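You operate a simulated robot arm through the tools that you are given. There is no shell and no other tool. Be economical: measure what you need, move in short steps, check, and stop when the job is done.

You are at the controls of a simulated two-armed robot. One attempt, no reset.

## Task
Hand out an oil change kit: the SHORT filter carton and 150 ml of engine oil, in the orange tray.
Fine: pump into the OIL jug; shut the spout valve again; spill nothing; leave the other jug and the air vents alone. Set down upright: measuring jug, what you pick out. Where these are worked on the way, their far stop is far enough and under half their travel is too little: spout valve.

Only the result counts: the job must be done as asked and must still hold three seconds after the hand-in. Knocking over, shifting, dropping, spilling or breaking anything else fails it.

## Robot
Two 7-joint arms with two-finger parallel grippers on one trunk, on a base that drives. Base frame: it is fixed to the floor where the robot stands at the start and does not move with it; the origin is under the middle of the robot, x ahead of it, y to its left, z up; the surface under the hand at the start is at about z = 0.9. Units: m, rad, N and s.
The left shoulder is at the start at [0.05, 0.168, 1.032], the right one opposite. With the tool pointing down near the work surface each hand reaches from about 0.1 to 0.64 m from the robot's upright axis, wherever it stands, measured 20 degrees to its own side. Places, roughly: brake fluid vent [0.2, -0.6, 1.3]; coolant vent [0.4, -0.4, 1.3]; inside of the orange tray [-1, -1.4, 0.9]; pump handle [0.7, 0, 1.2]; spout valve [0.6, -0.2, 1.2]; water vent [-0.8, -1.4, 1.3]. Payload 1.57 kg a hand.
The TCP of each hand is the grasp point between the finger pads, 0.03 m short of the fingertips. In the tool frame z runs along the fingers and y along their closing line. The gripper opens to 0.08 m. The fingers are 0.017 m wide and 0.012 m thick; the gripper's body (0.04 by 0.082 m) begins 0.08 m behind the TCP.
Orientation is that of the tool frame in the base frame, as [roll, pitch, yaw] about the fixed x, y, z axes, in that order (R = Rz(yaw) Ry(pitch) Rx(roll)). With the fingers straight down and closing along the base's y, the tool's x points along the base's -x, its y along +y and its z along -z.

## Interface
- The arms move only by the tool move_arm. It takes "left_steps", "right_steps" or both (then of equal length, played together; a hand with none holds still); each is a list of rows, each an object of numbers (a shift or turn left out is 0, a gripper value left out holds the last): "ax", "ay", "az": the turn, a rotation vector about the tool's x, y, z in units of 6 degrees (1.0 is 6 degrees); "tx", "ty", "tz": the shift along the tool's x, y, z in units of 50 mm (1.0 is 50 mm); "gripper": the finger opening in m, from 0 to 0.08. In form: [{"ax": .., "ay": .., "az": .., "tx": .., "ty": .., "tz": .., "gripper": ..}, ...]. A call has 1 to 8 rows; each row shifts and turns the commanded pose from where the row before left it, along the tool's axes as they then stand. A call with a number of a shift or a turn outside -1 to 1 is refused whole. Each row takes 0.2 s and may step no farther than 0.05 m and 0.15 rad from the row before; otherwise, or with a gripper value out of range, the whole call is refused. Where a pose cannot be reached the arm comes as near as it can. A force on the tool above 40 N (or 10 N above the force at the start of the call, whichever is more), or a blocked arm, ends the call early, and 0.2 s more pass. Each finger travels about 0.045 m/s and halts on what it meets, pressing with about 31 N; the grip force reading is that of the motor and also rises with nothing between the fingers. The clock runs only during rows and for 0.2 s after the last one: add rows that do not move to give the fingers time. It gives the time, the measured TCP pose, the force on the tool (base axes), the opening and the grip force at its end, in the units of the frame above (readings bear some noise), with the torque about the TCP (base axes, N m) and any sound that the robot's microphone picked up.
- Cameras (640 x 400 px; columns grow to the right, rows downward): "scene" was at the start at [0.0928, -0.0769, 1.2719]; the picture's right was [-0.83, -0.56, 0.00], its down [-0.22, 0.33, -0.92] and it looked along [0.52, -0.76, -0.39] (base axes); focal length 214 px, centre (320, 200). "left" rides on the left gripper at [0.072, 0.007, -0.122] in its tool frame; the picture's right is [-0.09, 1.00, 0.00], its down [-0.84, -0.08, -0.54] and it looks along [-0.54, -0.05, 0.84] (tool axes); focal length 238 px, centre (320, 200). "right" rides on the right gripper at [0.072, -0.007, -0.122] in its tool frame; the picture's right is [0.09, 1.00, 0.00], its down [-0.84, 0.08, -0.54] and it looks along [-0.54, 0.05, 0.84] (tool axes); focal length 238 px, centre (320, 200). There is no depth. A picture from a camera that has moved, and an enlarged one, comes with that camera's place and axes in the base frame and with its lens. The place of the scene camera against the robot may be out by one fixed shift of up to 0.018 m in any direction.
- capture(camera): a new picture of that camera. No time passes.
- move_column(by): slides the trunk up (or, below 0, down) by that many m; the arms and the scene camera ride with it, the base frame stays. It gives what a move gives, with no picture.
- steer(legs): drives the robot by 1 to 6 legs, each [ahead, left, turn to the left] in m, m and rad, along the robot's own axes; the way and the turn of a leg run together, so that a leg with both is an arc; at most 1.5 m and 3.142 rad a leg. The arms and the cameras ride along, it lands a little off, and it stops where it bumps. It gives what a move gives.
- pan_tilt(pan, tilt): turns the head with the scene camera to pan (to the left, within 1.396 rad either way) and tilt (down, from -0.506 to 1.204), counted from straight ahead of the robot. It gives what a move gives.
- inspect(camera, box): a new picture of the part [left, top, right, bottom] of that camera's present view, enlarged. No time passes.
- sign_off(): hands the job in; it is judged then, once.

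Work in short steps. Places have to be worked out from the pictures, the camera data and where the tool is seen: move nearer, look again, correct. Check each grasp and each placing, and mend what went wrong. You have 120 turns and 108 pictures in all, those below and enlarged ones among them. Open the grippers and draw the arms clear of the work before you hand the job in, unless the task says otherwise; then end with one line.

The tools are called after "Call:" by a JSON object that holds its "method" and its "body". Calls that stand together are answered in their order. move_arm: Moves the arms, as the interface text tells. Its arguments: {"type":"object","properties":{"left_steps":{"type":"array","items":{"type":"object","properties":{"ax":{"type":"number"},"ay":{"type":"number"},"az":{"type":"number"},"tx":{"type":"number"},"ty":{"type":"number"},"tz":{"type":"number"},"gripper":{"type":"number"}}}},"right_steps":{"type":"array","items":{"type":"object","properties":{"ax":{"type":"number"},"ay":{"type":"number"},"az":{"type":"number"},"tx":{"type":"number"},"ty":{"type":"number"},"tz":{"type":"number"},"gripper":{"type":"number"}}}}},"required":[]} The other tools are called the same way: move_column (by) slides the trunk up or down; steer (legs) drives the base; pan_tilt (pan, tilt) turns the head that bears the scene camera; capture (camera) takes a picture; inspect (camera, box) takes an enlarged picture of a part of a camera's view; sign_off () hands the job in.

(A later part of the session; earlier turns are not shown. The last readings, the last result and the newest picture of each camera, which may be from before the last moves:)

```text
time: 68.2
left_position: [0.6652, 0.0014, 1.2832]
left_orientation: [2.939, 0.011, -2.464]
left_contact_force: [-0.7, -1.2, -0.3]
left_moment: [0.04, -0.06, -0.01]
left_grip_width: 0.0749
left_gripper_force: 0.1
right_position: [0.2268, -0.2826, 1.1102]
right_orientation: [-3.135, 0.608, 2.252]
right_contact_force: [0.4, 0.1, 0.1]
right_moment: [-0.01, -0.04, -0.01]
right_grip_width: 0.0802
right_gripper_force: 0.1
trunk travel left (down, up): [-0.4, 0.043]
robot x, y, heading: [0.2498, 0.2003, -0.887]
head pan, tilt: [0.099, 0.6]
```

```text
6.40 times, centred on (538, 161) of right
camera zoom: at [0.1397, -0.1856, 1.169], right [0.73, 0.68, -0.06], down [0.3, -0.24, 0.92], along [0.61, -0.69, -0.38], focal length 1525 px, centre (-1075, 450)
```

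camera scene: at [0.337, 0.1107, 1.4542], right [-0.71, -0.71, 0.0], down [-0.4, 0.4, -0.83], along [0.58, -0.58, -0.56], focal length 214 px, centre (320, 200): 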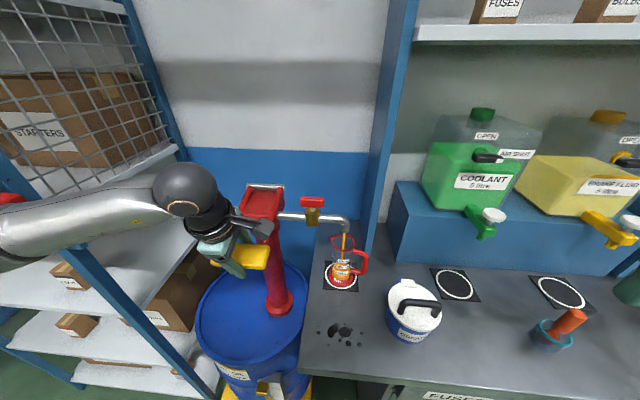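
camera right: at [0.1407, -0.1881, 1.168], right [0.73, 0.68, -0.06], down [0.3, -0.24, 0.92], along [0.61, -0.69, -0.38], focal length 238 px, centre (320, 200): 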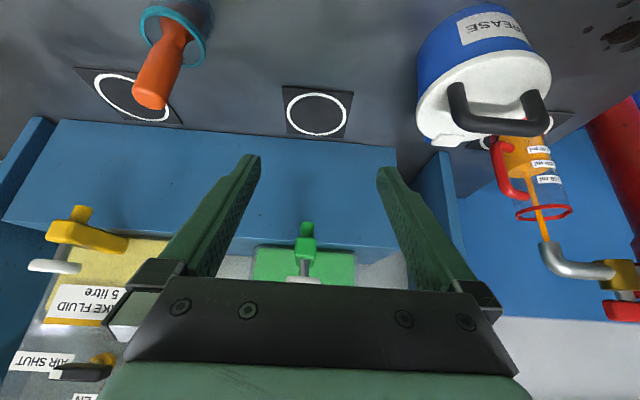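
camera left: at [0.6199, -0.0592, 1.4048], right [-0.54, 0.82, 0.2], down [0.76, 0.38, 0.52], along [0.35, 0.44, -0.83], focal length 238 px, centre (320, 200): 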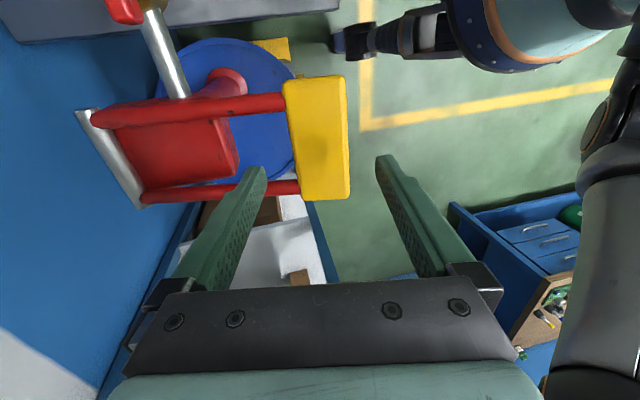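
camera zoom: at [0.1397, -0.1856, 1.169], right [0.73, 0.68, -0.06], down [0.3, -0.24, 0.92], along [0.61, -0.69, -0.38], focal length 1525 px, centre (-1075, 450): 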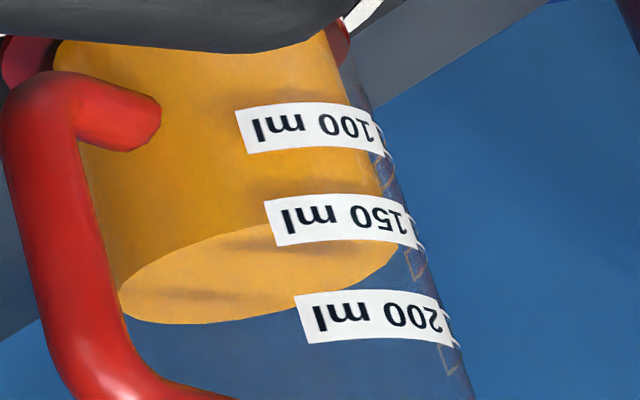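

The lever is released at the top and the level is steady at 150. Next I'll take the left hand back above the valve knob to close it.

Call:
{"method": "move_arm", "body": {"left_steps": [{"ax": 0.95, "tz": -0.2}, {"ax": 0.95, "az": -0.45}, {"tx": 0.7}, {"tx": 0.7, "ty": -0.5}, {"tx": 0.7, "ty": -0.5}, {"tx": 0.44, "ty": -0.7}, {"ty": -0.46, "gripper": 0.06}, {}]}}

Call:
{"method": "capture", "body": {"camera": "left"}}

```text
time: 70.0
left_position: [0.6435, -0.1653, 1.2914]
left_orientation: [3.139, 0.014, -2.415]
left_contact_force: [0.5, 0.8, 0.1]
left_moment: [-0.04, 0.01, 0.0]
left_grip_width: 0.0599
left_gripper_force: 0.0
right_position: [0.2271, -0.2804, 1.1097]
right_orientation: [-3.133, 0.608, 2.252]
right_contact_force: [-0.8, -0.4, -0.5]
right_moment: [0.03, 0.01, -0.03]
right_grip_width: 0.08
right_gripper_force: 0.2
trunk travel left (down, up): [-0.4, 0.043]
robot x, y, heading: [0.2504, 0.2053, -0.886]
head pan, tilt: [0.099, 0.6]
```

```text
47 pictures are left
camera left: at [0.5848, -0.2092, 1.4133], right [-0.59, 0.81, 0.01], down [0.67, 0.49, 0.55], along [0.44, 0.33, -0.83], focal length 238 px, centre (320, 200)
```

left: 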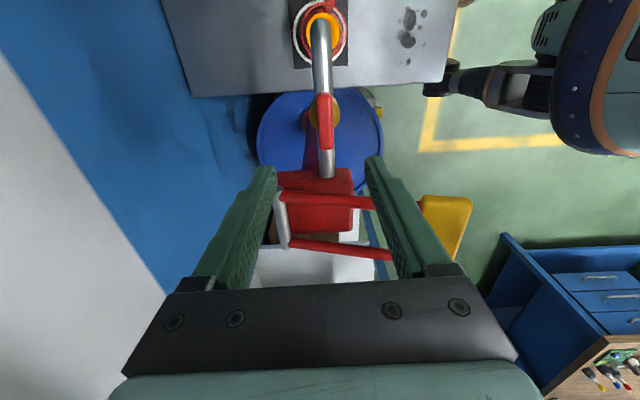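

I'll correct by a few mm, descend to the knob and grip.

Call:
{"method": "move_arm", "body": {"left_steps": [{"tx": 0.11, "ty": 0.14}, {"tz": 0.8}, {"tz": 0.8}, {"tz": 0.72}, {"gripper": 0.0}, {}, {}, {}]}}

Call:
{"method": "inspect", "body": {"camera": "scene", "box": [230, 150, 390, 250]}}

```text
time: 71.8
left_position: [0.6358, -0.1645, 1.1737]
left_orientation: [3.141, 0.013, -2.413]
left_contact_force: [6.1, -8.7, 1.5]
left_moment: [-0.67, -0.43, -0.35]
left_grip_width: 0.0162
left_gripper_force: 26.0
right_position: [0.2259, -0.2825, 1.1103]
right_orientation: [-3.134, 0.607, 2.253]
right_contact_force: [-0.5, -0.1, 0.7]
right_moment: [-0.03, 0.0, -0.02]
right_grip_width: 0.0801
right_gripper_force: 0.0
trunk travel left (down, up): [-0.4, 0.043]
robot x, y, heading: [0.247, 0.2081, -0.883]
head pan, tilt: [0.099, 0.6]
```

```text
4.00 times, centred on (310, 200) of scene
camera zoom: at [0.3388, 0.1086, 1.454], right [-0.71, -0.71, 0.0], down [-0.4, 0.4, -0.82], along [0.58, -0.58, -0.57], focal length 858 px, centre (360, 200)
```

zoom: 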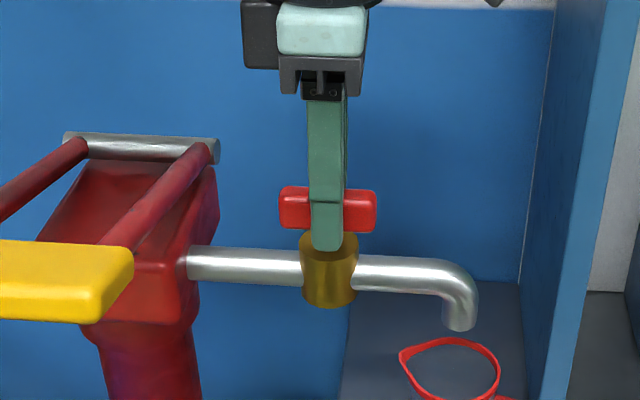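

Gripped. I'll turn back 90° (az positive) to the closing stop.

Call:
{"method": "move_arm", "body": {"left_steps": [{"az": 1}, {"az": 1}, {"az": 1}, {"az": 1}, {"az": 1}, {"az": 1}, {"az": 1}, {"az": 1}]}}

Call:
{"method": "move_arm", "body": {"left_steps": [{"az": 1}, {"az": 1}, {"az": 1}, {"az": 1}, {"az": 1}, {"az": 1}, {"az": 1}, {"az": 0.7}]}}

Call:
{"method": "inspect", "body": {"camera": "scene", "box": [230, 150, 390, 250]}}

```text
time: 73.6
left_position: [0.6347, -0.1634, 1.1733]
left_orientation: [3.127, 0.004, 3.029]
left_contact_force: [4.2, -7.2, -4.1]
left_moment: [-1.0, -0.8, 0.03]
left_grip_width: 0.0163
left_gripper_force: 31.6
right_position: [0.2278, -0.2828, 1.1092]
right_orientation: [-3.133, 0.607, 2.252]
right_contact_force: [0.9, -0.2, -0.1]
right_moment: [0.02, -0.01, 0.01]
right_grip_width: 0.0802
right_gripper_force: 0.1
trunk travel left (down, up): [-0.4, 0.043]
robot x, y, heading: [0.2513, 0.2002, -0.881]
head pan, tilt: [0.099, 0.6]
```

```text
time: 75.4
left_position: [0.6352, -0.1622, 1.1739]
left_orientation: [3.13, -0.008, 2.224]
left_contact_force: [2.5, -3.5, -9.7]
left_moment: [-0.69, 0.42, 0.7]
left_grip_width: 0.0165
left_gripper_force: 31.8
right_position: [0.2272, -0.2824, 1.1103]
right_orientation: [-3.133, 0.608, 2.251]
right_contact_force: [0.3, -0.3, 0.3]
right_moment: [-0.02, 0.0, -0.01]
right_grip_width: 0.0799
right_gripper_force: 0.0
trunk travel left (down, up): [-0.4, 0.043]
robot x, y, heading: [0.2491, 0.206, -0.885]
head pan, tilt: [0.099, 0.6]
```

```text
4.00 times, centred on (310, 200) of scene
camera zoom: at [0.3389, 0.1089, 1.4539], right [-0.71, -0.71, 0.0], down [-0.4, 0.4, -0.82], along [0.58, -0.58, -0.57], focal length 858 px, centre (360, 200)
```

zoom: 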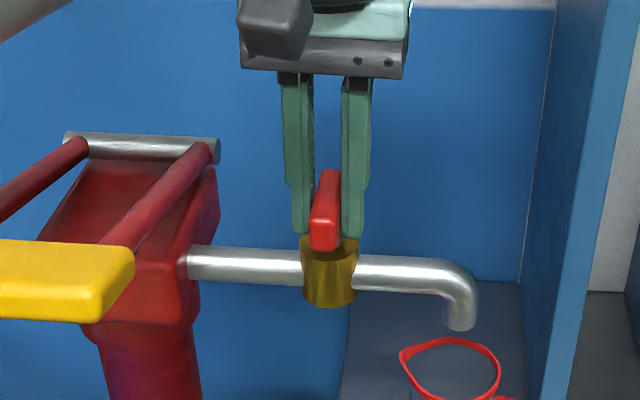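

The closed stop is reached (torque +0.7) and the knob is across the pipe. I'll release, rise and retract the left hand.

Call:
{"method": "move_arm", "body": {"left_steps": [{"az": -0.4, "gripper": 0.05}, {"gripper": 0.06}, {}, {"tz": -0.9}, {"tz": -0.9}, {"tz": -0.6}]}}

Call:
{"method": "move_arm", "body": {"left_steps": [{"tx": 0.9}, {"tx": 0.9}, {"tx": 0.9}, {"tx": 0.9}, {"tx": 0.9, "ty": 0.4}, {"ty": 0.9}, {"ty": 0.9}, {"ty": 0.9}], "right_steps": [{"ay": 1}, {"ay": 1}, {"ay": 1}, {"ay": 1}, {"ay": 1}, {"ay": 0.8}, {}, {}]}}

Call:
{"method": "inspect", "body": {"camera": "scene", "box": [180, 150, 420, 300]}}

```text
time: 76.8
left_position: [0.6328, -0.1627, 1.2948]
left_orientation: [3.128, -0.004, 2.264]
left_contact_force: [-0.1, -0.1, -0.2]
left_moment: [0.05, -0.02, -0.05]
left_grip_width: 0.06
left_gripper_force: 0.2
right_position: [0.2255, -0.2821, 1.11]
right_orientation: [-3.135, 0.61, 2.252]
right_contact_force: [0.2, -0.5, 0.3]
right_moment: [0.0, 0.0, 0.01]
right_grip_width: 0.0798
right_gripper_force: 0.1
trunk travel left (down, up): [-0.4, 0.043]
robot x, y, heading: [0.2485, 0.2028, -0.888]
head pan, tilt: [0.099, 0.6]
```

```text
time: 78.6
left_position: [0.6109, 0.1086, 1.2986]
left_orientation: [3.129, -0.006, 2.264]
left_contact_force: [0.4, -0.3, 0.1]
left_moment: [0.0, -0.03, 0.03]
left_grip_width: 0.0602
left_gripper_force: 0.0
right_position: [0.2276, -0.2801, 1.1098]
right_orientation: [-3.134, 0.004, 2.246]
right_contact_force: [0.2, 0.0, -0.4]
right_moment: [-0.05, 0.03, -0.03]
right_grip_width: 0.0801
right_gripper_force: 0.1
trunk travel left (down, up): [-0.4, 0.043]
robot x, y, heading: [0.2491, 0.2051, -0.889]
head pan, tilt: [0.099, 0.6]
```

```text
2.67 times, centred on (300, 225) of scene
camera zoom: at [0.3385, 0.1109, 1.4541], right [-0.71, -0.71, 0.0], down [-0.4, 0.4, -0.83], along [0.58, -0.58, -0.56], focal length 572 px, centre (373, 133)
```

zoom: 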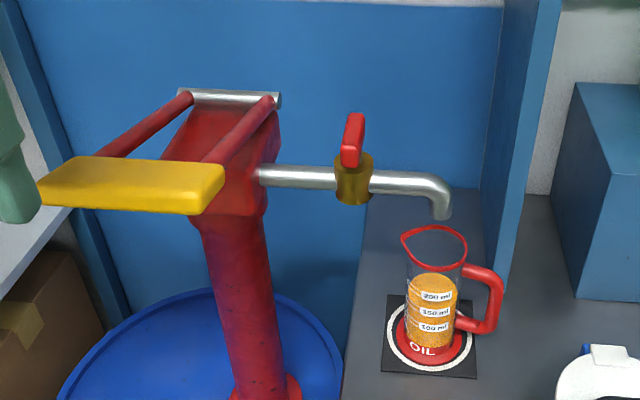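

The valve is closed and the lever is back where it started. Before shifting the base I'll pull the right hand back, clear of the grease bucket. Then I'll drive 0.17 m left and lower the trunk.

Call:
{"method": "move_arm", "body": {"left_steps": [{"tx": 0.5}, {"tx": 0.5}, {}, {}], "right_steps": [{"tx": 0.9}, {"tx": 0.9}, {"tx": 0.9}, {"tx": 0.3}]}}

Call:
{"method": "steer", "body": {"legs": [[0, 0.17, 0]]}}

Call:
{"method": "move_column", "body": {"by": -0.12}}

Call:
{"method": "pan_tilt", "body": {"pan": -0.15, "tilt": 0.7}}

Call:
{"method": "capture", "body": {"camera": "scene"}}

Call:
{"method": "capture", "body": {"camera": "right"}}

```text
time: 79.6
left_position: [0.5773, 0.1458, 1.2987]
left_orientation: [3.127, -0.006, 2.264]
left_contact_force: [0.5, -0.2, -1.3]
left_moment: [-0.01, -0.04, -0.01]
left_grip_width: 0.06
left_gripper_force: 0.2
right_position: [0.1356, -0.1763, 1.1151]
right_orientation: [-3.134, 0.001, 2.249]
right_contact_force: [0.1, -0.1, -0.3]
right_moment: [-0.02, 0.0, -0.02]
right_grip_width: 0.08
right_gripper_force: 0.1
right hand out of reach, approached as far as the arm can: row 4
trunk travel left (down, up): [-0.4, 0.043]
robot x, y, heading: [0.2505, 0.2044, -0.883]
head pan, tilt: [0.099, 0.6]
```

```text
time: 81.7
left_position: [0.7091, 0.2548, 1.2989]
left_orientation: [3.129, -0.005, 2.266]
left_contact_force: [0.6, 0.7, 0.3]
left_moment: [0.01, -0.02, -0.01]
left_grip_width: 0.0599
left_gripper_force: 0.0
right_position: [0.2682, -0.0676, 1.1152]
right_orientation: [-3.135, 0.002, 2.246]
right_contact_force: [0.7, 0.7, -0.2]
right_moment: [0.0, 0.0, -0.04]
right_grip_width: 0.0798
right_gripper_force: 0.1
trunk travel left (down, up): [-0.4, 0.043]
robot x, y, heading: [0.3836, 0.315, -0.882]
head pan, tilt: [0.099, 0.6]
```

```text
time: 83.2
left_position: [0.7093, 0.2552, 1.1785]
left_orientation: [3.13, -0.006, 2.266]
left_contact_force: [-0.3, -0.2, 0.2]
left_moment: [-0.02, -0.02, -0.03]
left_grip_width: 0.0599
left_gripper_force: 0.1
right_position: [0.2673, -0.0688, 0.9951]
right_orientation: [-3.134, 0.001, 2.246]
right_contact_force: [-0.7, -0.5, 0.0]
right_moment: [-0.05, -0.03, 0.0]
right_grip_width: 0.0798
right_gripper_force: 0.1
trunk travel left (down, up): [-0.28, 0.163]
robot x, y, heading: [0.3801, 0.3111, -0.886]
head pan, tilt: [0.099, 0.6]
```

```text
time: 84.0
left_position: [0.7097, 0.2541, 1.1788]
left_orientation: [3.129, -0.006, 2.264]
left_contact_force: [-0.2, -0.2, -0.3]
left_moment: [-0.01, 0.02, 0.0]
left_grip_width: 0.0601
left_gripper_force: 0.1
right_position: [0.2675, -0.0693, 0.9964]
right_orientation: [-3.135, 0.003, 2.247]
right_contact_force: [0.8, -0.4, 0.0]
right_moment: [0.04, 0.01, -0.01]
right_grip_width: 0.08
right_gripper_force: 0.1
trunk travel left (down, up): [-0.28, 0.163]
robot x, y, heading: [0.3827, 0.3124, -0.889]
head pan, tilt: [-0.15, 0.7]
```

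```text
43 pictures are left
camera scene: at [0.4508, 0.2071, 1.3255], right [-0.86, -0.51, 0.0], down [-0.33, 0.55, -0.77], along [0.39, -0.66, -0.64], focal length 214 px, centre (320, 200)
```

scene: 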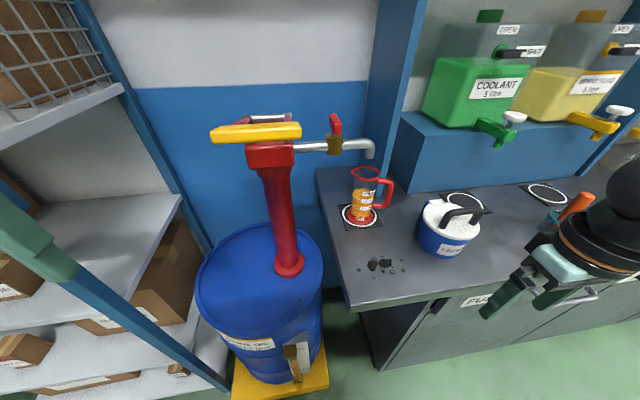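

```text
42 pictures are left
camera right: at [0.2169, -0.0164, 1.1172], right [0.72, 0.69, -0.01], down [0.59, -0.6, 0.54], along [0.37, -0.39, -0.84], focal length 238 px, centre (320, 200)
```

right: 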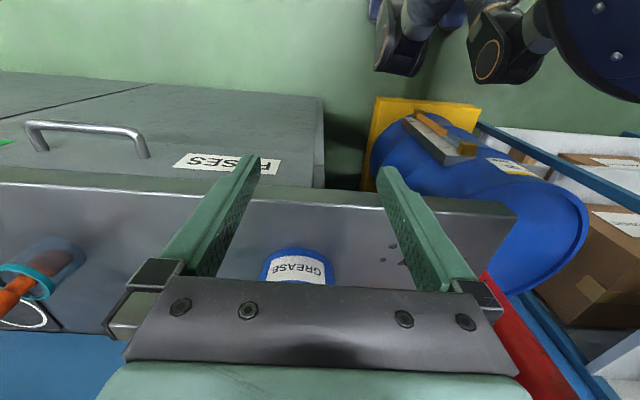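

I'll bring the right hand up and over in front of the jug, then tilt the tool 45° forward. That lets the fingers straddle the body sideways, passing under the spout line, with the wrist camera staying above the bench.

Call:
{"method": "move_arm", "body": {"right_steps": [{"tz": -0.9}, {"tz": -0.9}, {"tz": -0.9, "ty": 0.3}, {"ty": 0.9}, {"ty": 0.9}, {"ty": 0.7, "tx": -0.6}, {"tx": -0.9}, {"tx": -0.9}]}}

Call:
{"method": "move_arm", "body": {"right_steps": [{"tx": -0.5, "ay": -1}, {"ay": -1}, {"ay": -1}, {"ay": -1}, {"ay": -1}, {"ay": -1}, {"ay": -1}, {"ay": -0.5}]}}

Call:
{"method": "capture", "body": {"camera": "right"}}

Call:
{"method": "capture", "body": {"camera": "scene"}}

```text
time: 85.8
left_position: [0.7112, 0.2539, 1.1798]
left_orientation: [3.13, -0.008, 2.264]
left_contact_force: [0.2, 0.3, -0.4]
left_moment: [-0.01, 0.0, 0.01]
left_grip_width: 0.06
left_gripper_force: 0.2
right_position: [0.4523, -0.0742, 1.1297]
right_orientation: [-3.133, 0.002, 2.248]
right_contact_force: [-0.3, -0.4, 0.8]
right_moment: [-0.03, 0.02, 0.03]
right_grip_width: 0.0799
right_gripper_force: 0.2
trunk travel left (down, up): [-0.28, 0.163]
robot x, y, heading: [0.3823, 0.3142, -0.885]
head pan, tilt: [-0.15, 0.7]
```

```text
time: 87.6
left_position: [0.709, 0.2543, 1.1781]
left_orientation: [3.128, -0.005, 2.266]
left_contact_force: [-0.4, 0.3, -0.6]
left_moment: [0.01, 0.02, 0.03]
left_grip_width: 0.06
left_gripper_force: 0.0
right_position: [0.4677, -0.0935, 1.1297]
right_orientation: [-3.132, 0.789, 2.253]
right_contact_force: [-0.2, 0.5, -0.1]
right_moment: [-0.03, -0.02, 0.01]
right_grip_width: 0.08
right_gripper_force: 0.1
trunk travel left (down, up): [-0.28, 0.163]
robot x, y, heading: [0.3819, 0.3137, -0.886]
head pan, tilt: [-0.15, 0.7]
```

```text
41 pictures are left
camera right: at [0.3764, 0.0091, 1.1648], right [0.74, 0.67, -0.07], down [0.19, -0.11, 0.98], along [0.65, -0.73, -0.21], focal length 238 px, centre (320, 200)
```

right: 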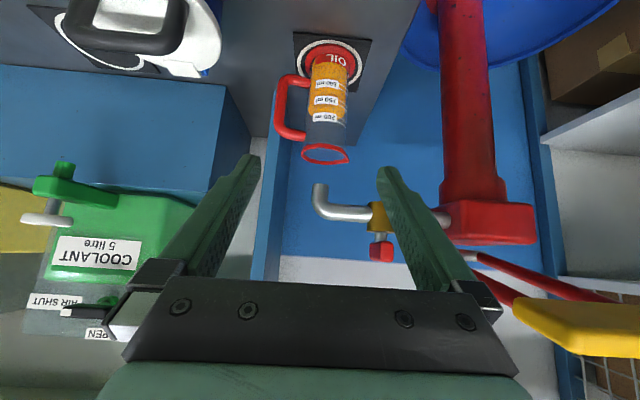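

```text
40 pictures are left
camera scene: at [0.4507, 0.2072, 1.3255], right [-0.86, -0.51, 0.0], down [-0.33, 0.55, -0.77], along [0.39, -0.66, -0.64], focal length 214 px, centre (320, 200)
```

scene: 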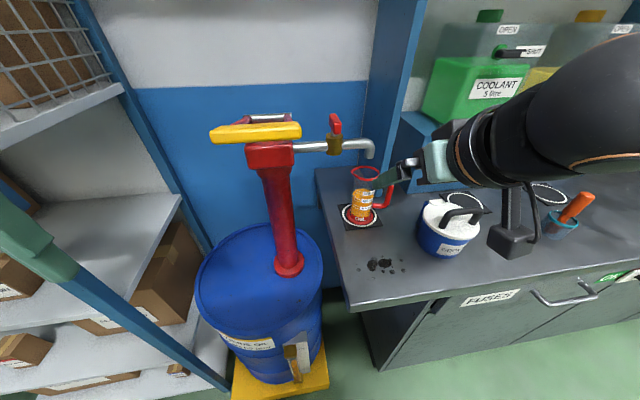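

The jug axis is about (0.572, -0.208), 0.21 m along the tool axis. One finger must pass through the handle loop, so I'll zoom to measure the clearances.

Call:
{"method": "inspect", "body": {"camera": "right", "box": [260, 30, 388, 200]}}

Call:
{"method": "inspect", "body": {"camera": "right", "box": [264, 60, 376, 130]}}

```text
2.35 times, centred on (324, 115) of right
camera zoom: at [0.3764, 0.0091, 1.1648], right [0.74, 0.67, -0.07], down [0.19, -0.11, 0.98], along [0.65, -0.73, -0.21], focal length 561 px, centre (311, 400)
```

zoom: 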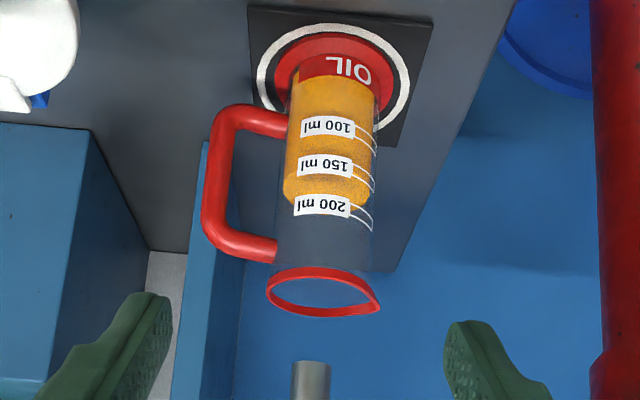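

```text
5.71 times, centred on (320, 95) of right
camera zoom: at [0.3764, 0.0091, 1.1648], right [0.74, 0.67, -0.07], down [0.19, -0.11, 0.98], along [0.65, -0.73, -0.21], focal length 1362 px, centre (320, 800)
```

zoom: 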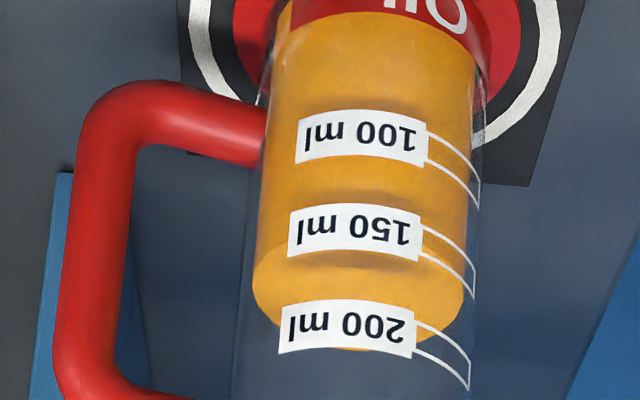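

The gap between body and handle is about 28 mm and the body is 55 mm across. With the opening at 68 mm, each side has 6–9 mm of clearance. I'll advance most of the way and look.

Call:
{"method": "move_arm", "body": {"right_steps": [{"ty": 0.16, "tx": 0.06, "gripper": 0.068}, {"tz": 0.8}, {"tz": 0.8}, {"tz": 0.8}, {}]}}

Call:
{"method": "capture", "body": {"camera": "right"}}

Call:
{"method": "inspect", "body": {"camera": "scene", "box": [310, 110, 438, 230]}}

```text
time: 88.8
left_position: [0.7103, 0.2553, 1.1785]
left_orientation: [3.129, -0.004, 2.263]
left_contact_force: [0.4, -0.2, 0.6]
left_moment: [0.02, 0.0, 0.02]
left_grip_width: 0.0598
left_gripper_force: 0.1
right_position: [0.5258, -0.1532, 1.0429]
right_orientation: [-3.132, 0.787, 2.253]
right_contact_force: [-0.4, -0.1, -0.6]
right_moment: [0.0, -0.02, -0.02]
right_grip_width: 0.068
right_gripper_force: 0.1
trunk travel left (down, up): [-0.28, 0.163]
robot x, y, heading: [0.3787, 0.3121, -0.887]
head pan, tilt: [-0.15, 0.7]
```

```text
37 pictures are left
camera right: at [0.4336, -0.0509, 1.0784], right [0.74, 0.67, -0.07], down [0.19, -0.11, 0.97], along [0.65, -0.73, -0.21], focal length 238 px, centre (320, 200)
```

right: 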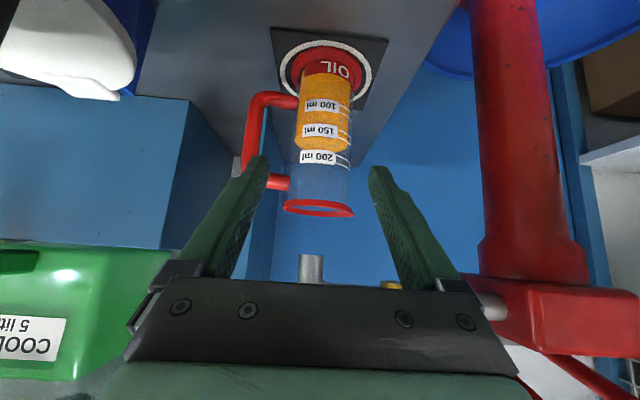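

```text
3.33 times, centred on (374, 170) of scene
camera zoom: at [0.4506, 0.2074, 1.3255], right [-0.86, -0.51, 0.0], down [-0.33, 0.55, -0.77], along [0.39, -0.66, -0.64], focal length 715 px, centre (140, 300)
```

zoom: 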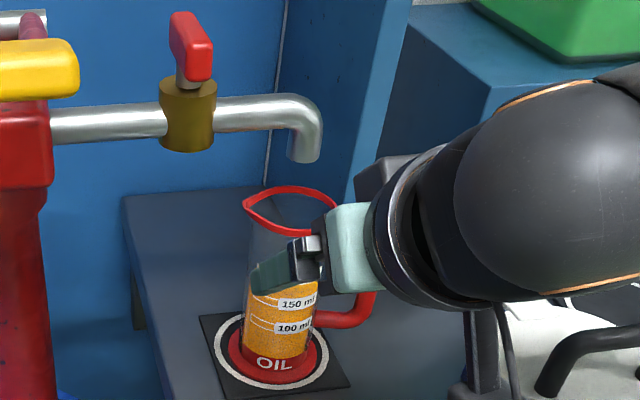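

The jug is centred between the fingers and the loop centre is on the finger line. I'll advance the last 0.1 m and close.

Call:
{"method": "move_arm", "body": {"right_steps": [{"tz": 0.5}, {"tz": 0.5}, {"tz": 0.5}, {"tz": 0.45}, {}]}}

Call:
{"method": "capture", "body": {"camera": "right"}}

```text
time: 90.0
left_position: [0.7101, 0.255, 1.1801]
left_orientation: [3.129, -0.006, 2.265]
left_contact_force: [-0.1, -0.7, 0.5]
left_moment: [0.02, -0.03, -0.01]
left_grip_width: 0.0598
left_gripper_force: 0.1
right_position: [0.5688, -0.2074, 0.9745]
right_orientation: [-3.132, 0.787, 2.253]
right_contact_force: [0.2, -0.2, 0.6]
right_moment: [0.01, 0.02, -0.04]
right_grip_width: 0.0681
right_gripper_force: 0.2
trunk travel left (down, up): [-0.28, 0.163]
robot x, y, heading: [0.3812, 0.3136, -0.889]
head pan, tilt: [-0.15, 0.7]
```

```text
35 pictures are left
camera right: at [0.4767, -0.1049, 1.0088], right [0.74, 0.67, -0.07], down [0.19, -0.11, 0.97], along [0.65, -0.73, -0.21], focal length 238 px, centre (320, 200)
```

right: 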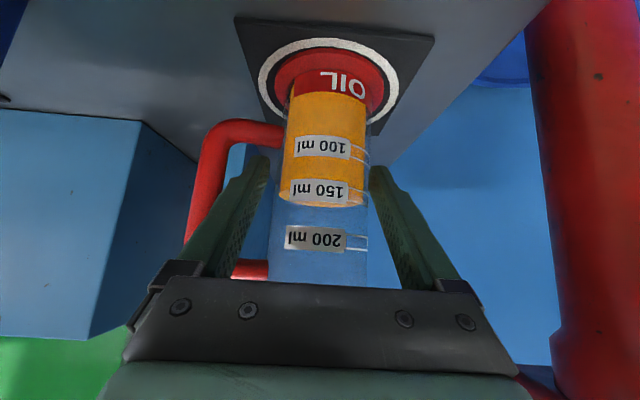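

The axis is about 12 mm beyond the TCP. I'll advance slightly and close gently on the body.

Call:
{"method": "move_arm", "body": {"right_steps": [{"tz": 0.2}, {"gripper": 0.045}, {}, {}, {}]}}

Call:
{"method": "capture", "body": {"camera": "right"}}

```text
time: 91.2
left_position: [0.7101, 0.2548, 1.1789]
left_orientation: [3.13, -0.005, 2.267]
left_contact_force: [0.2, 0.6, 0.6]
left_moment: [0.01, -0.01, 0.04]
left_grip_width: 0.0602
left_gripper_force: 0.0
right_position: [0.5731, -0.2133, 0.9675]
right_orientation: [-3.133, 0.789, 2.252]
right_contact_force: [2.3, 1.0, 2.0]
right_moment: [0.11, -0.28, -0.01]
right_grip_width: 0.0542
right_gripper_force: 30.8
trunk travel left (down, up): [-0.28, 0.163]
robot x, y, heading: [0.3825, 0.3114, -0.888]
head pan, tilt: [-0.15, 0.7]
```

```text
34 pictures are left
camera right: at [0.4819, -0.1102, 1.0022], right [0.74, 0.67, -0.07], down [0.19, -0.11, 0.97], along [0.65, -0.73, -0.21], focal length 238 px, centre (320, 200)
```

right: 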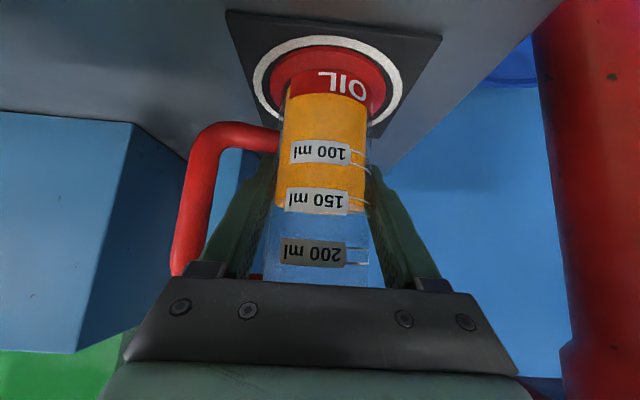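

Gripped at 54 mm. I'll lift 20 mm and check that it stays upright.

Call:
{"method": "move_arm", "body": {"right_steps": [{"tx": -0.14, "tz": -0.14}, {"tx": -0.14, "tz": -0.14}, {}]}}

Call:
{"method": "inspect", "body": {"camera": "scene", "box": [310, 110, 438, 230]}}

```text
time: 92.0
left_position: [0.7094, 0.2553, 1.179]
left_orientation: [3.131, -0.004, 2.266]
left_contact_force: [0.4, 0.3, 0.6]
left_moment: [0.0, 0.0, 0.01]
left_grip_width: 0.06
left_gripper_force: 0.0
right_position: [0.5736, -0.214, 0.9866]
right_orientation: [-3.131, 0.788, 2.255]
right_contact_force: [-1.0, -0.3, 0.0]
right_moment: [0.01, -0.03, 0.02]
right_grip_width: 0.0551
right_gripper_force: 15.2
trunk travel left (down, up): [-0.28, 0.163]
robot x, y, heading: [0.3811, 0.3099, -0.882]
head pan, tilt: [-0.15, 0.7]
```

```text
3.33 times, centred on (374, 170) of scene
camera zoom: at [0.4507, 0.207, 1.3255], right [-0.86, -0.51, 0.0], down [-0.33, 0.55, -0.76], along [0.39, -0.66, -0.64], focal length 715 px, centre (140, 300)
```

zoom: 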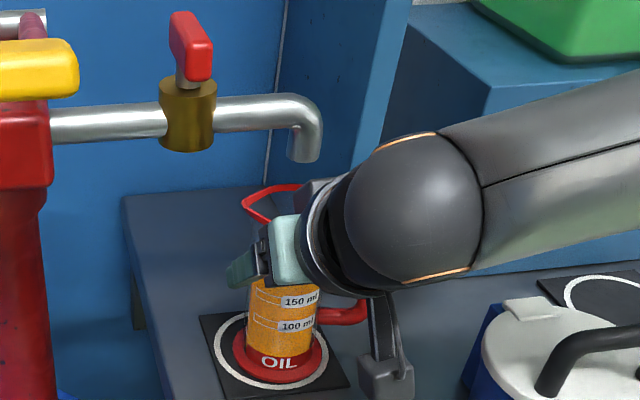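

The jug hasn't lifted: no weight is felt and the fingers slid up. I'll go back down, command a full close for firmer pressure and allow time for it to build.

Call:
{"method": "move_arm", "body": {"right_steps": [{"gripper": 0.064}, {"tx": 0.14, "tz": 0.14}, {"tx": 0.12, "tz": 0.12}, {"gripper": 0.0}, {}, {}, {}, {}]}}

Call:
{"method": "capture", "body": {"camera": "right"}}

```text
time: 93.8
left_position: [0.7093, 0.2546, 1.1809]
left_orientation: [3.13, -0.005, 2.264]
left_contact_force: [-0.5, -0.9, 0.3]
left_moment: [0.0, 0.01, -0.01]
left_grip_width: 0.06
left_gripper_force: 0.0
right_position: [0.5726, -0.214, 0.9681]
right_orientation: [-3.131, 0.788, 2.253]
right_contact_force: [-1.9, -2.0, -0.4]
right_moment: [-0.01, 0.01, 0.01]
right_grip_width: 0.0553
right_gripper_force: 30.9
trunk travel left (down, up): [-0.28, 0.163]
robot x, y, heading: [0.381, 0.3095, -0.881]
head pan, tilt: [-0.15, 0.7]
```

```text
32 pictures are left
camera right: at [0.481, -0.1108, 1.003], right [0.74, 0.67, -0.07], down [0.19, -0.11, 0.97], along [0.65, -0.73, -0.21], focal length 238 px, centre (320, 200)
```

right: 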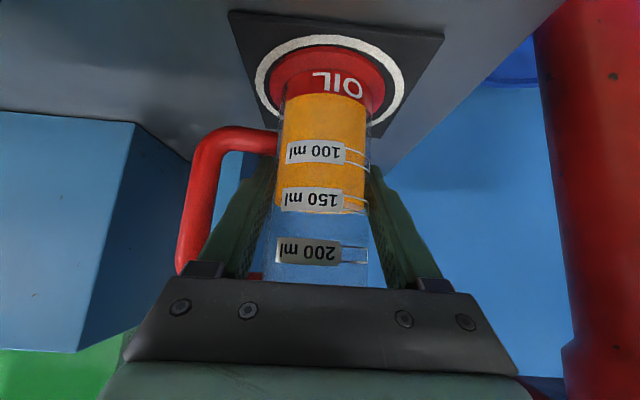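

Now 31 N grip. I'll try a slow lift.

Call:
{"method": "move_arm", "body": {"right_steps": [{"tx": -0.07, "tz": -0.07}, {"tx": -0.07, "tz": -0.07}, {"tx": -0.07, "tz": -0.07}, {}]}}

Call:
{"method": "inspect", "body": {"camera": "scene", "box": [310, 110, 438, 230]}}

Call:
{"method": "inspect", "body": {"camera": "right", "box": [160, 0, 480, 290]}}

```text
time: 94.8
left_position: [0.7099, 0.2548, 1.1789]
left_orientation: [3.129, -0.005, 2.266]
left_contact_force: [0.6, 0.8, 0.8]
left_moment: [0.02, 0.0, 0.0]
left_grip_width: 0.0603
left_gripper_force: 0.1
right_position: [0.574, -0.2142, 0.9826]
right_orientation: [-3.133, 0.788, 2.254]
right_contact_force: [0.5, -0.1, -1.7]
right_moment: [-0.03, -0.02, 0.02]
right_grip_width: 0.0554
right_gripper_force: 31.2
trunk travel left (down, up): [-0.28, 0.163]
robot x, y, heading: [0.3828, 0.3143, -0.883]
head pan, tilt: [-0.15, 0.7]
```

```text
3.33 times, centred on (374, 170) of scene
camera zoom: at [0.4508, 0.2069, 1.3254], right [-0.86, -0.51, 0.0], down [-0.33, 0.55, -0.76], along [0.39, -0.66, -0.64], focal length 715 px, centre (140, 300)
```

zoom: 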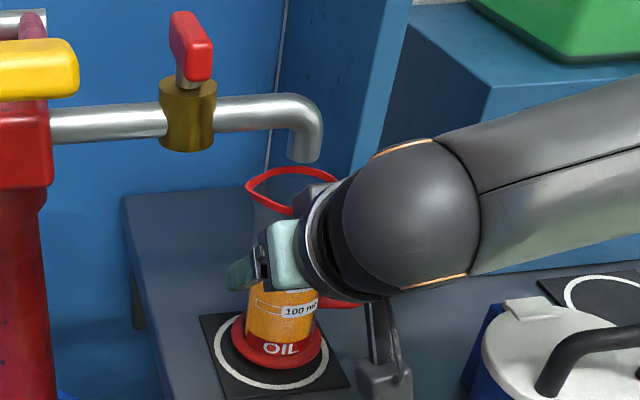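

```text
1.38 times, centred on (320, 145) of right
camera zoom: at [0.4817, -0.1109, 1.0184], right [0.74, 0.67, -0.07], down [0.19, -0.11, 0.97], along [0.65, -0.73, -0.21], focal length 329 px, centre (320, 276)
```

zoom: 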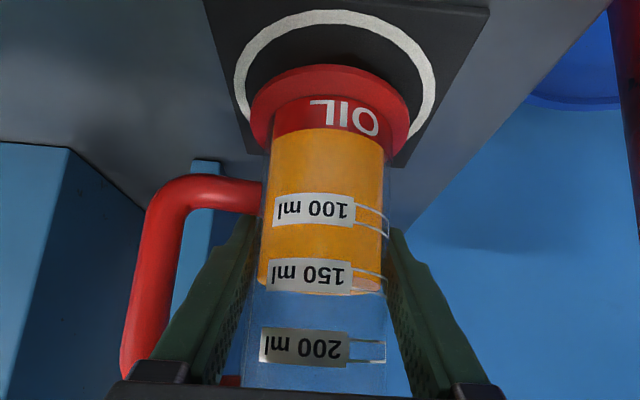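

Lifted and upright. I'll pull it straight back from under the spout.

Call:
{"method": "move_arm", "body": {"right_steps": [{"tx": 0.28, "tz": -0.28}, {"tx": 0.35, "tz": -0.355}, {"tx": 0.35, "tz": -0.355}, {"tx": 0.35, "tz": -0.355}, {"tx": 0.35, "tz": -0.355}, {"tx": 0.28, "tz": -0.28}, {}]}}

Call:
{"method": "capture", "body": {"camera": "scene"}}

```text
time: 96.4
left_position: [0.7094, 0.2538, 1.1783]
left_orientation: [3.128, -0.005, 2.266]
left_contact_force: [0.5, 0.0, 0.2]
left_moment: [0.01, -0.05, -0.01]
left_grip_width: 0.0602
left_gripper_force: 0.1
right_position: [0.5006, -0.1198, 0.9853]
right_orientation: [-3.132, 0.786, 2.254]
right_contact_force: [-0.1, 0.4, -2.2]
right_moment: [0.07, -0.05, -0.01]
right_grip_width: 0.0554
right_gripper_force: 31.3
right hand out of reach, approached as far as the arm can: row 6
trunk travel left (down, up): [-0.28, 0.163]
robot x, y, heading: [0.3818, 0.3116, -0.887]
head pan, tilt: [-0.15, 0.7]
```

```text
29 pictures are left
camera scene: at [0.4508, 0.207, 1.3255], right [-0.86, -0.51, 0.0], down [-0.33, 0.55, -0.76], along [0.39, -0.66, -0.64], focal length 214 px, centre (320, 200)
```

scene: 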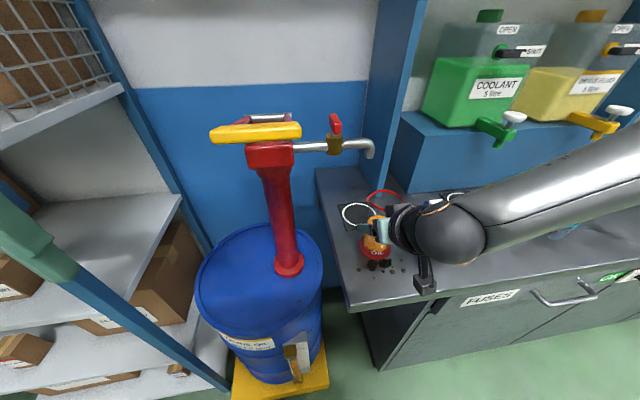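

The jug is clear of the spout. I'll raise the trunk a little, back off from the bench and drive right towards the tray, then look.

Call:
{"method": "move_column", "body": {"by": 0.08}}

Call:
{"method": "steer", "body": {"legs": [[-0.3, 0, 0], [0, -1.4, 0]]}}

Call:
{"method": "pan_tilt", "body": {"pan": -0.45, "tilt": 0.45}}

Call:
{"method": "capture", "body": {"camera": "scene"}}

```text
time: 97.6
left_position: [0.709, 0.2544, 1.2582]
left_orientation: [3.13, -0.004, 2.266]
left_contact_force: [-1.1, -0.6, 0.1]
left_moment: [0.01, -0.03, -0.03]
left_grip_width: 0.0603
left_gripper_force: 0.2
right_position: [0.5014, -0.1191, 1.0646]
right_orientation: [-3.13, 0.785, 2.253]
right_contact_force: [0.0, 0.4, -1.7]
right_moment: [0.02, -0.03, 0.0]
right_grip_width: 0.0552
right_gripper_force: 31.2
trunk travel left (down, up): [-0.36, 0.083]
robot x, y, heading: [0.3837, 0.3082, -0.891]
head pan, tilt: [-0.15, 0.7]
```

```text
time: 111.6
left_position: [-0.5556, -0.3967, 1.2586]
left_orientation: [3.129, -0.005, 2.27]
left_contact_force: [0.7, 0.7, 0.5]
left_moment: [-0.01, 0.0, -0.01]
left_grip_width: 0.0598
left_gripper_force: 0.1
right_position: [-0.7618, -0.771, 1.0638]
right_orientation: [-3.13, 0.787, 2.258]
right_contact_force: [-0.5, -0.7, -2.6]
right_moment: [0.05, -0.02, 0.02]
right_grip_width: 0.0547
right_gripper_force: 30.4
trunk travel left (down, up): [-0.36, 0.083]
robot x, y, heading: [-0.8826, -0.3433, -0.879]
head pan, tilt: [-0.15, 0.7]
```

```text
time: 112.4
left_position: [-0.5548, -0.3959, 1.2593]
left_orientation: [3.13, -0.006, 2.271]
left_contact_force: [-0.1, -0.1, 0.0]
left_moment: [0.03, -0.02, -0.02]
left_grip_width: 0.0602
left_gripper_force: 0.1
right_position: [-0.7613, -0.7721, 1.0645]
right_orientation: [-3.132, 0.785, 2.259]
right_contact_force: [0.1, 0.4, -1.9]
right_moment: [0.05, -0.03, 0.01]
right_grip_width: 0.0547
right_gripper_force: 31.2
trunk travel left (down, up): [-0.36, 0.083]
robot x, y, heading: [-0.8835, -0.3396, -0.877]
head pan, tilt: [-0.45, 0.45]
```

```text
28 pictures are left
camera scene: at [-0.8356, -0.4622, 1.4276], right [-0.97, -0.24, 0.0], down [-0.1, 0.42, -0.9], along [0.21, -0.87, -0.44], focal length 214 px, centre (320, 200)
```

scene: 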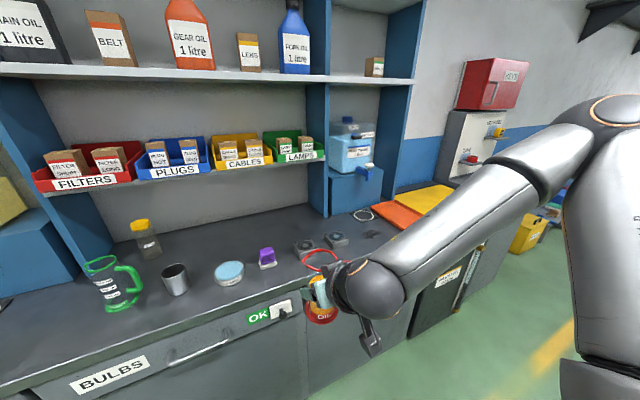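

The orange tray and the FILTERS bin are both visible. I'll zoom on each.

Call:
{"method": "inspect", "body": {"camera": "scene", "box": [340, 170, 500, 270]}}

Call:
{"method": "inspect", "body": {"camera": "scene", "box": [20, 130, 180, 230]}}

```text
4.00 times, centred on (420, 220) of scene
camera zoom: at [-0.8356, -0.4622, 1.4276], right [-0.97, -0.24, 0.0], down [-0.1, 0.42, -0.9], along [0.21, -0.87, -0.44], focal length 858 px, centre (-80, 120)
```

zoom: 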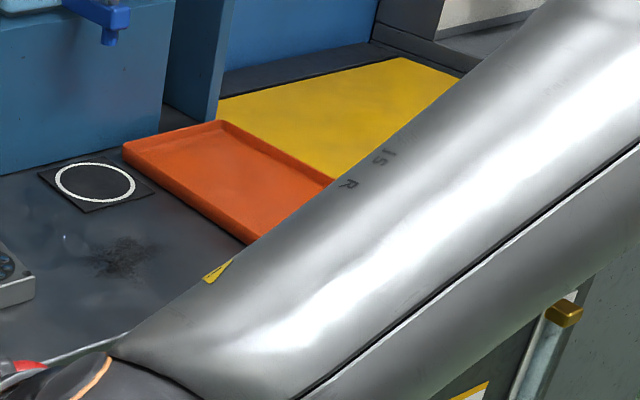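

```text
4.00 times, centred on (100, 180) of scene
camera zoom: at [-0.8356, -0.4622, 1.4276], right [-0.97, -0.24, 0.0], down [-0.1, 0.42, -0.9], along [0.21, -0.87, -0.44], focal length 858 px, centre (1200, 280)
```

zoom: 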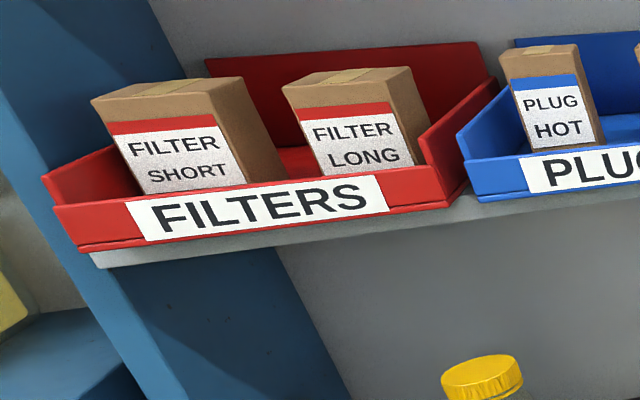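

The tray has low walls and is about 0.24 × 0.165 m, centred near (-1.0, -1.4). The carton is clearly marked FILTER SHORT. I'll drive right 0.62 m and forward 0.27 m to face the tray.

Call:
{"method": "steer", "body": {"legs": [[0, -0.62, 0], [0.27, 0, 0]]}}

Call:
{"method": "pan_tilt", "body": {"pan": -0.2, "tilt": 0.8}}

Call:
{"method": "capture", "body": {"camera": "scene"}}

Call:
{"method": "capture", "body": {"camera": "right"}}

```text
time: 119.8
left_position: [-0.8616, -0.9975, 1.2583]
left_orientation: [3.13, -0.005, 2.264]
left_contact_force: [1.0, -0.2, 0.1]
left_moment: [0.03, 0.03, -0.01]
left_grip_width: 0.0602
left_gripper_force: 0.1
right_position: [-1.0706, -1.3705, 1.064]
right_orientation: [-3.131, 0.786, 2.251]
right_contact_force: [1.6, -0.8, -2.1]
right_moment: [0.01, -0.02, 0.0]
right_grip_width: 0.0545
right_gripper_force: 31.2
trunk travel left (down, up): [-0.36, 0.083]
robot x, y, heading: [-1.1938, -0.9407, -0.886]
head pan, tilt: [-0.45, 0.45]
```

```text
time: 120.6
left_position: [-0.8614, -0.9975, 1.2579]
left_orientation: [3.131, -0.006, 2.264]
left_contact_force: [-0.5, 0.7, -0.4]
left_moment: [0.03, -0.01, -0.01]
left_grip_width: 0.06
left_gripper_force: 0.1
right_position: [-1.0709, -1.3706, 1.0651]
right_orientation: [-3.132, 0.783, 2.251]
right_contact_force: [0.4, -0.7, -1.5]
right_moment: [0.02, -0.04, -0.01]
right_grip_width: 0.0545
right_gripper_force: 31.0
trunk travel left (down, up): [-0.36, 0.083]
robot x, y, heading: [-1.1881, -0.9427, -0.884]
head pan, tilt: [-0.201, 0.799]
```

```text
25 pictures are left
camera scene: at [-1.1264, -1.0425, 1.3973], right [-0.89, -0.46, 0.0], down [-0.33, 0.63, -0.7], along [0.32, -0.62, -0.72], focal length 214 px, centre (320, 200)
```

scene: 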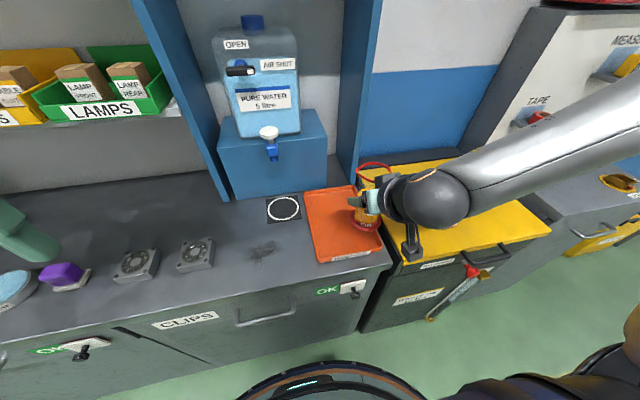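

```text
24 pictures are left
camera right: at [-1.1626, -1.2671, 1.0998], right [0.74, 0.67, -0.07], down [0.2, -0.11, 0.97], along [0.65, -0.73, -0.21], focal length 238 px, centre (320, 200)
```

right: 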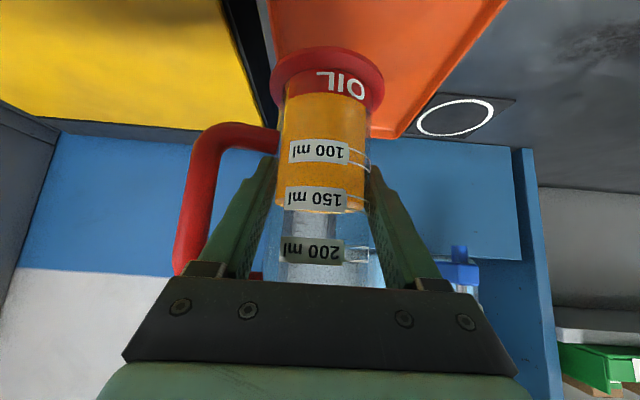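

Tray centre is about (-0.999, -1.415). I'll put the jug in its far-left part at about (-0.956, -1.438), moving forward and left first at this height.

Call:
{"method": "move_arm", "body": {"right_steps": [{"tx": -0.2, "tz": 0.2, "ty": 0.1}, {"tx": -0.31, "tz": 0.31, "ty": 0.164}, {"tx": -0.31, "tz": 0.31, "ty": 0.164}, {"tx": -0.31, "tz": 0.31, "ty": 0.164}, {"tx": -0.31, "tz": 0.31, "ty": 0.164}, {"tx": -0.31, "tz": 0.31, "ty": 0.164}, {}]}}

Call:
{"method": "move_column", "body": {"by": -0.06}}

Call:
{"method": "inspect", "body": {"camera": "scene", "box": [260, 130, 420, 280]}}

Call:
{"method": "capture", "body": {"camera": "right"}}

```text
time: 122.2
left_position: [-0.8617, -0.9977, 1.2593]
left_orientation: [3.128, -0.006, 2.264]
left_contact_force: [-0.6, 0.1, 0.5]
left_moment: [0.0, -0.02, 0.03]
left_grip_width: 0.0601
left_gripper_force: 0.1
right_position: [-0.9579, -1.4375, 1.065]
right_orientation: [-3.132, 0.786, 2.251]
right_contact_force: [-0.1, -0.4, -1.7]
right_moment: [0.02, 0.0, -0.01]
right_grip_width: 0.0546
right_gripper_force: 30.9
trunk travel left (down, up): [-0.36, 0.083]
robot x, y, heading: [-1.1913, -0.9369, -0.887]
head pan, tilt: [-0.201, 0.799]
```

```text
time: 123.2
left_position: [-0.8617, -0.9969, 1.1986]
left_orientation: [3.13, -0.006, 2.265]
left_contact_force: [-1.3, 0.1, 0.7]
left_moment: [0.01, 0.0, 0.02]
left_grip_width: 0.0598
left_gripper_force: 0.1
right_position: [-0.9579, -1.4382, 1.0048]
right_orientation: [-3.131, 0.785, 2.253]
right_contact_force: [0.6, 0.3, -2.5]
right_moment: [0.01, -0.03, 0.0]
right_grip_width: 0.0544
right_gripper_force: 31.0
trunk travel left (down, up): [-0.3, 0.143]
robot x, y, heading: [-1.1903, -0.9394, -0.883]
head pan, tilt: [-0.201, 0.799]
```

```text
2.67 times, centred on (340, 205) of scene
camera zoom: at [-1.1265, -1.0424, 1.3372], right [-0.89, -0.46, 0.0], down [-0.33, 0.63, -0.7], along [0.32, -0.62, -0.72], focal length 572 px, centre (267, 187)
```

zoom: 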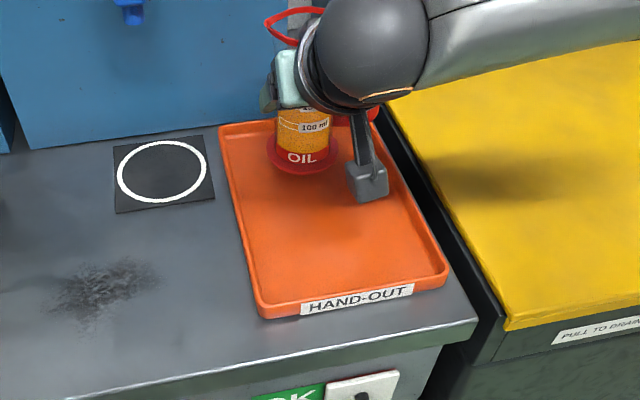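

```text
22 pictures are left
camera right: at [-1.0498, -1.3351, 1.0404], right [0.74, 0.67, -0.07], down [0.2, -0.11, 0.97], along [0.65, -0.73, -0.21], focal length 238 px, centre (320, 200)
```

right: 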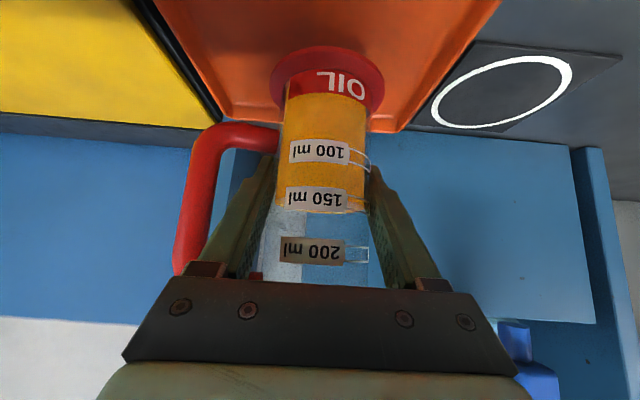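

The jug is over the far part of the tray, inside the walls. I'll lower it slowly until contact.

Call:
{"method": "move_arm", "body": {"right_steps": [{"tx": 0.11, "tz": 0.11}, {"tx": 0.11, "tz": 0.11}, {"tx": 0.08, "tz": 0.08}, {"tx": 0.04, "tz": 0.04}, {}]}}

Call:
{"method": "move_arm", "body": {"right_steps": [{"tx": 0.04, "tz": 0.04}, {"tx": 0.03, "tz": 0.03}, {}]}}

Call:
{"method": "capture", "body": {"camera": "right"}}

```text
time: 124.4
left_position: [-0.8618, -0.997, 1.197]
left_orientation: [3.128, -0.005, 2.263]
left_contact_force: [-0.1, 0.5, -0.6]
left_moment: [0.01, -0.01, -0.01]
left_grip_width: 0.0597
left_gripper_force: 0.0
right_position: [-0.9581, -1.4367, 0.9824]
right_orientation: [-3.132, 0.784, 2.252]
right_contact_force: [-0.7, 0.1, -2.1]
right_moment: [0.01, -0.04, -0.01]
right_grip_width: 0.0542
right_gripper_force: 30.7
trunk travel left (down, up): [-0.3, 0.143]
robot x, y, heading: [-1.1907, -0.9371, -0.884]
head pan, tilt: [-0.201, 0.799]
```

```text
time: 125.2
left_position: [-0.8624, -0.9968, 1.1987]
left_orientation: [3.129, -0.005, 2.265]
left_contact_force: [-0.4, -0.7, -0.5]
left_moment: [-0.01, 0.03, 0.0]
left_grip_width: 0.0599
left_gripper_force: 0.1
right_position: [-0.9577, -1.4387, 0.9757]
right_orientation: [-3.129, 0.785, 2.251]
right_contact_force: [0.9, 0.0, -1.4]
right_moment: [0.03, -0.03, 0.03]
right_grip_width: 0.0544
right_gripper_force: 31.3
trunk travel left (down, up): [-0.3, 0.143]
robot x, y, heading: [-1.1898, -0.9404, -0.891]
head pan, tilt: [-0.201, 0.799]
```

```text
21 pictures are left
camera right: at [-1.05, -1.3352, 1.0112], right [0.74, 0.67, -0.07], down [0.2, -0.11, 0.97], along [0.65, -0.73, -0.21], focal length 238 px, centre (320, 200)
```

right: 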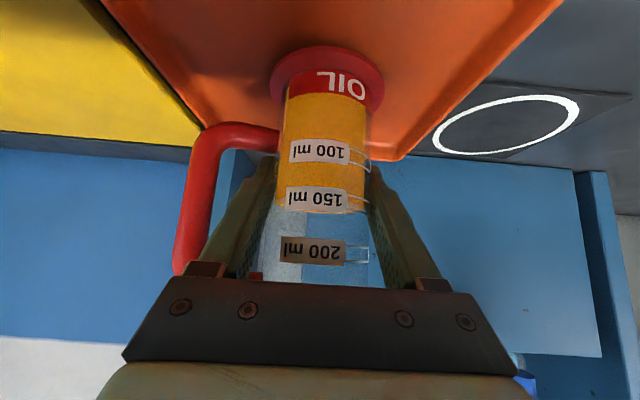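

No contact yet. I'll continue down in 2 mm rows.

Call:
{"method": "move_arm", "body": {"right_steps": [{"tx": 0.028, "tz": 0.028}, {"tx": 0.028, "tz": 0.028}, {}]}}

Call:
{"method": "move_arm", "body": {"right_steps": [{"tx": 0.028, "tz": 0.028}, {"tx": 0.028, "tz": 0.028}, {}]}}

```text
time: 126.0
left_position: [-0.862, -0.9972, 1.1991]
left_orientation: [3.129, -0.005, 2.264]
left_contact_force: [0.5, -0.8, 0.4]
left_moment: [0.0, 0.02, 0.0]
left_grip_width: 0.0602
left_gripper_force: 0.0
right_position: [-0.9577, -1.4378, 0.9717]
right_orientation: [-3.132, 0.786, 2.252]
right_contact_force: [-0.2, -0.9, -2.0]
right_moment: [0.02, -0.05, -0.04]
right_grip_width: 0.0542
right_gripper_force: 31.2
trunk travel left (down, up): [-0.3, 0.143]
robot x, y, heading: [-1.1895, -0.9412, -0.887]
head pan, tilt: [-0.201, 0.799]
```

```text
time: 126.8
left_position: [-0.8629, -0.9969, 1.1985]
left_orientation: [3.128, -0.005, 2.264]
left_contact_force: [-0.3, -0.2, 0.2]
left_moment: [0.0, -0.01, -0.01]
left_grip_width: 0.06
left_gripper_force: 0.0
right_position: [-0.9579, -1.4383, 0.9689]
right_orientation: [-3.133, 0.793, 2.25]
right_contact_force: [-0.4, -0.2, 6.6]
right_moment: [0.29, -0.03, 0.05]
right_grip_width: 0.0543
right_gripper_force: 30.9
trunk travel left (down, up): [-0.3, 0.143]
robot x, y, heading: [-1.1927, -0.9418, -0.89]
head pan, tilt: [-0.201, 0.799]
```

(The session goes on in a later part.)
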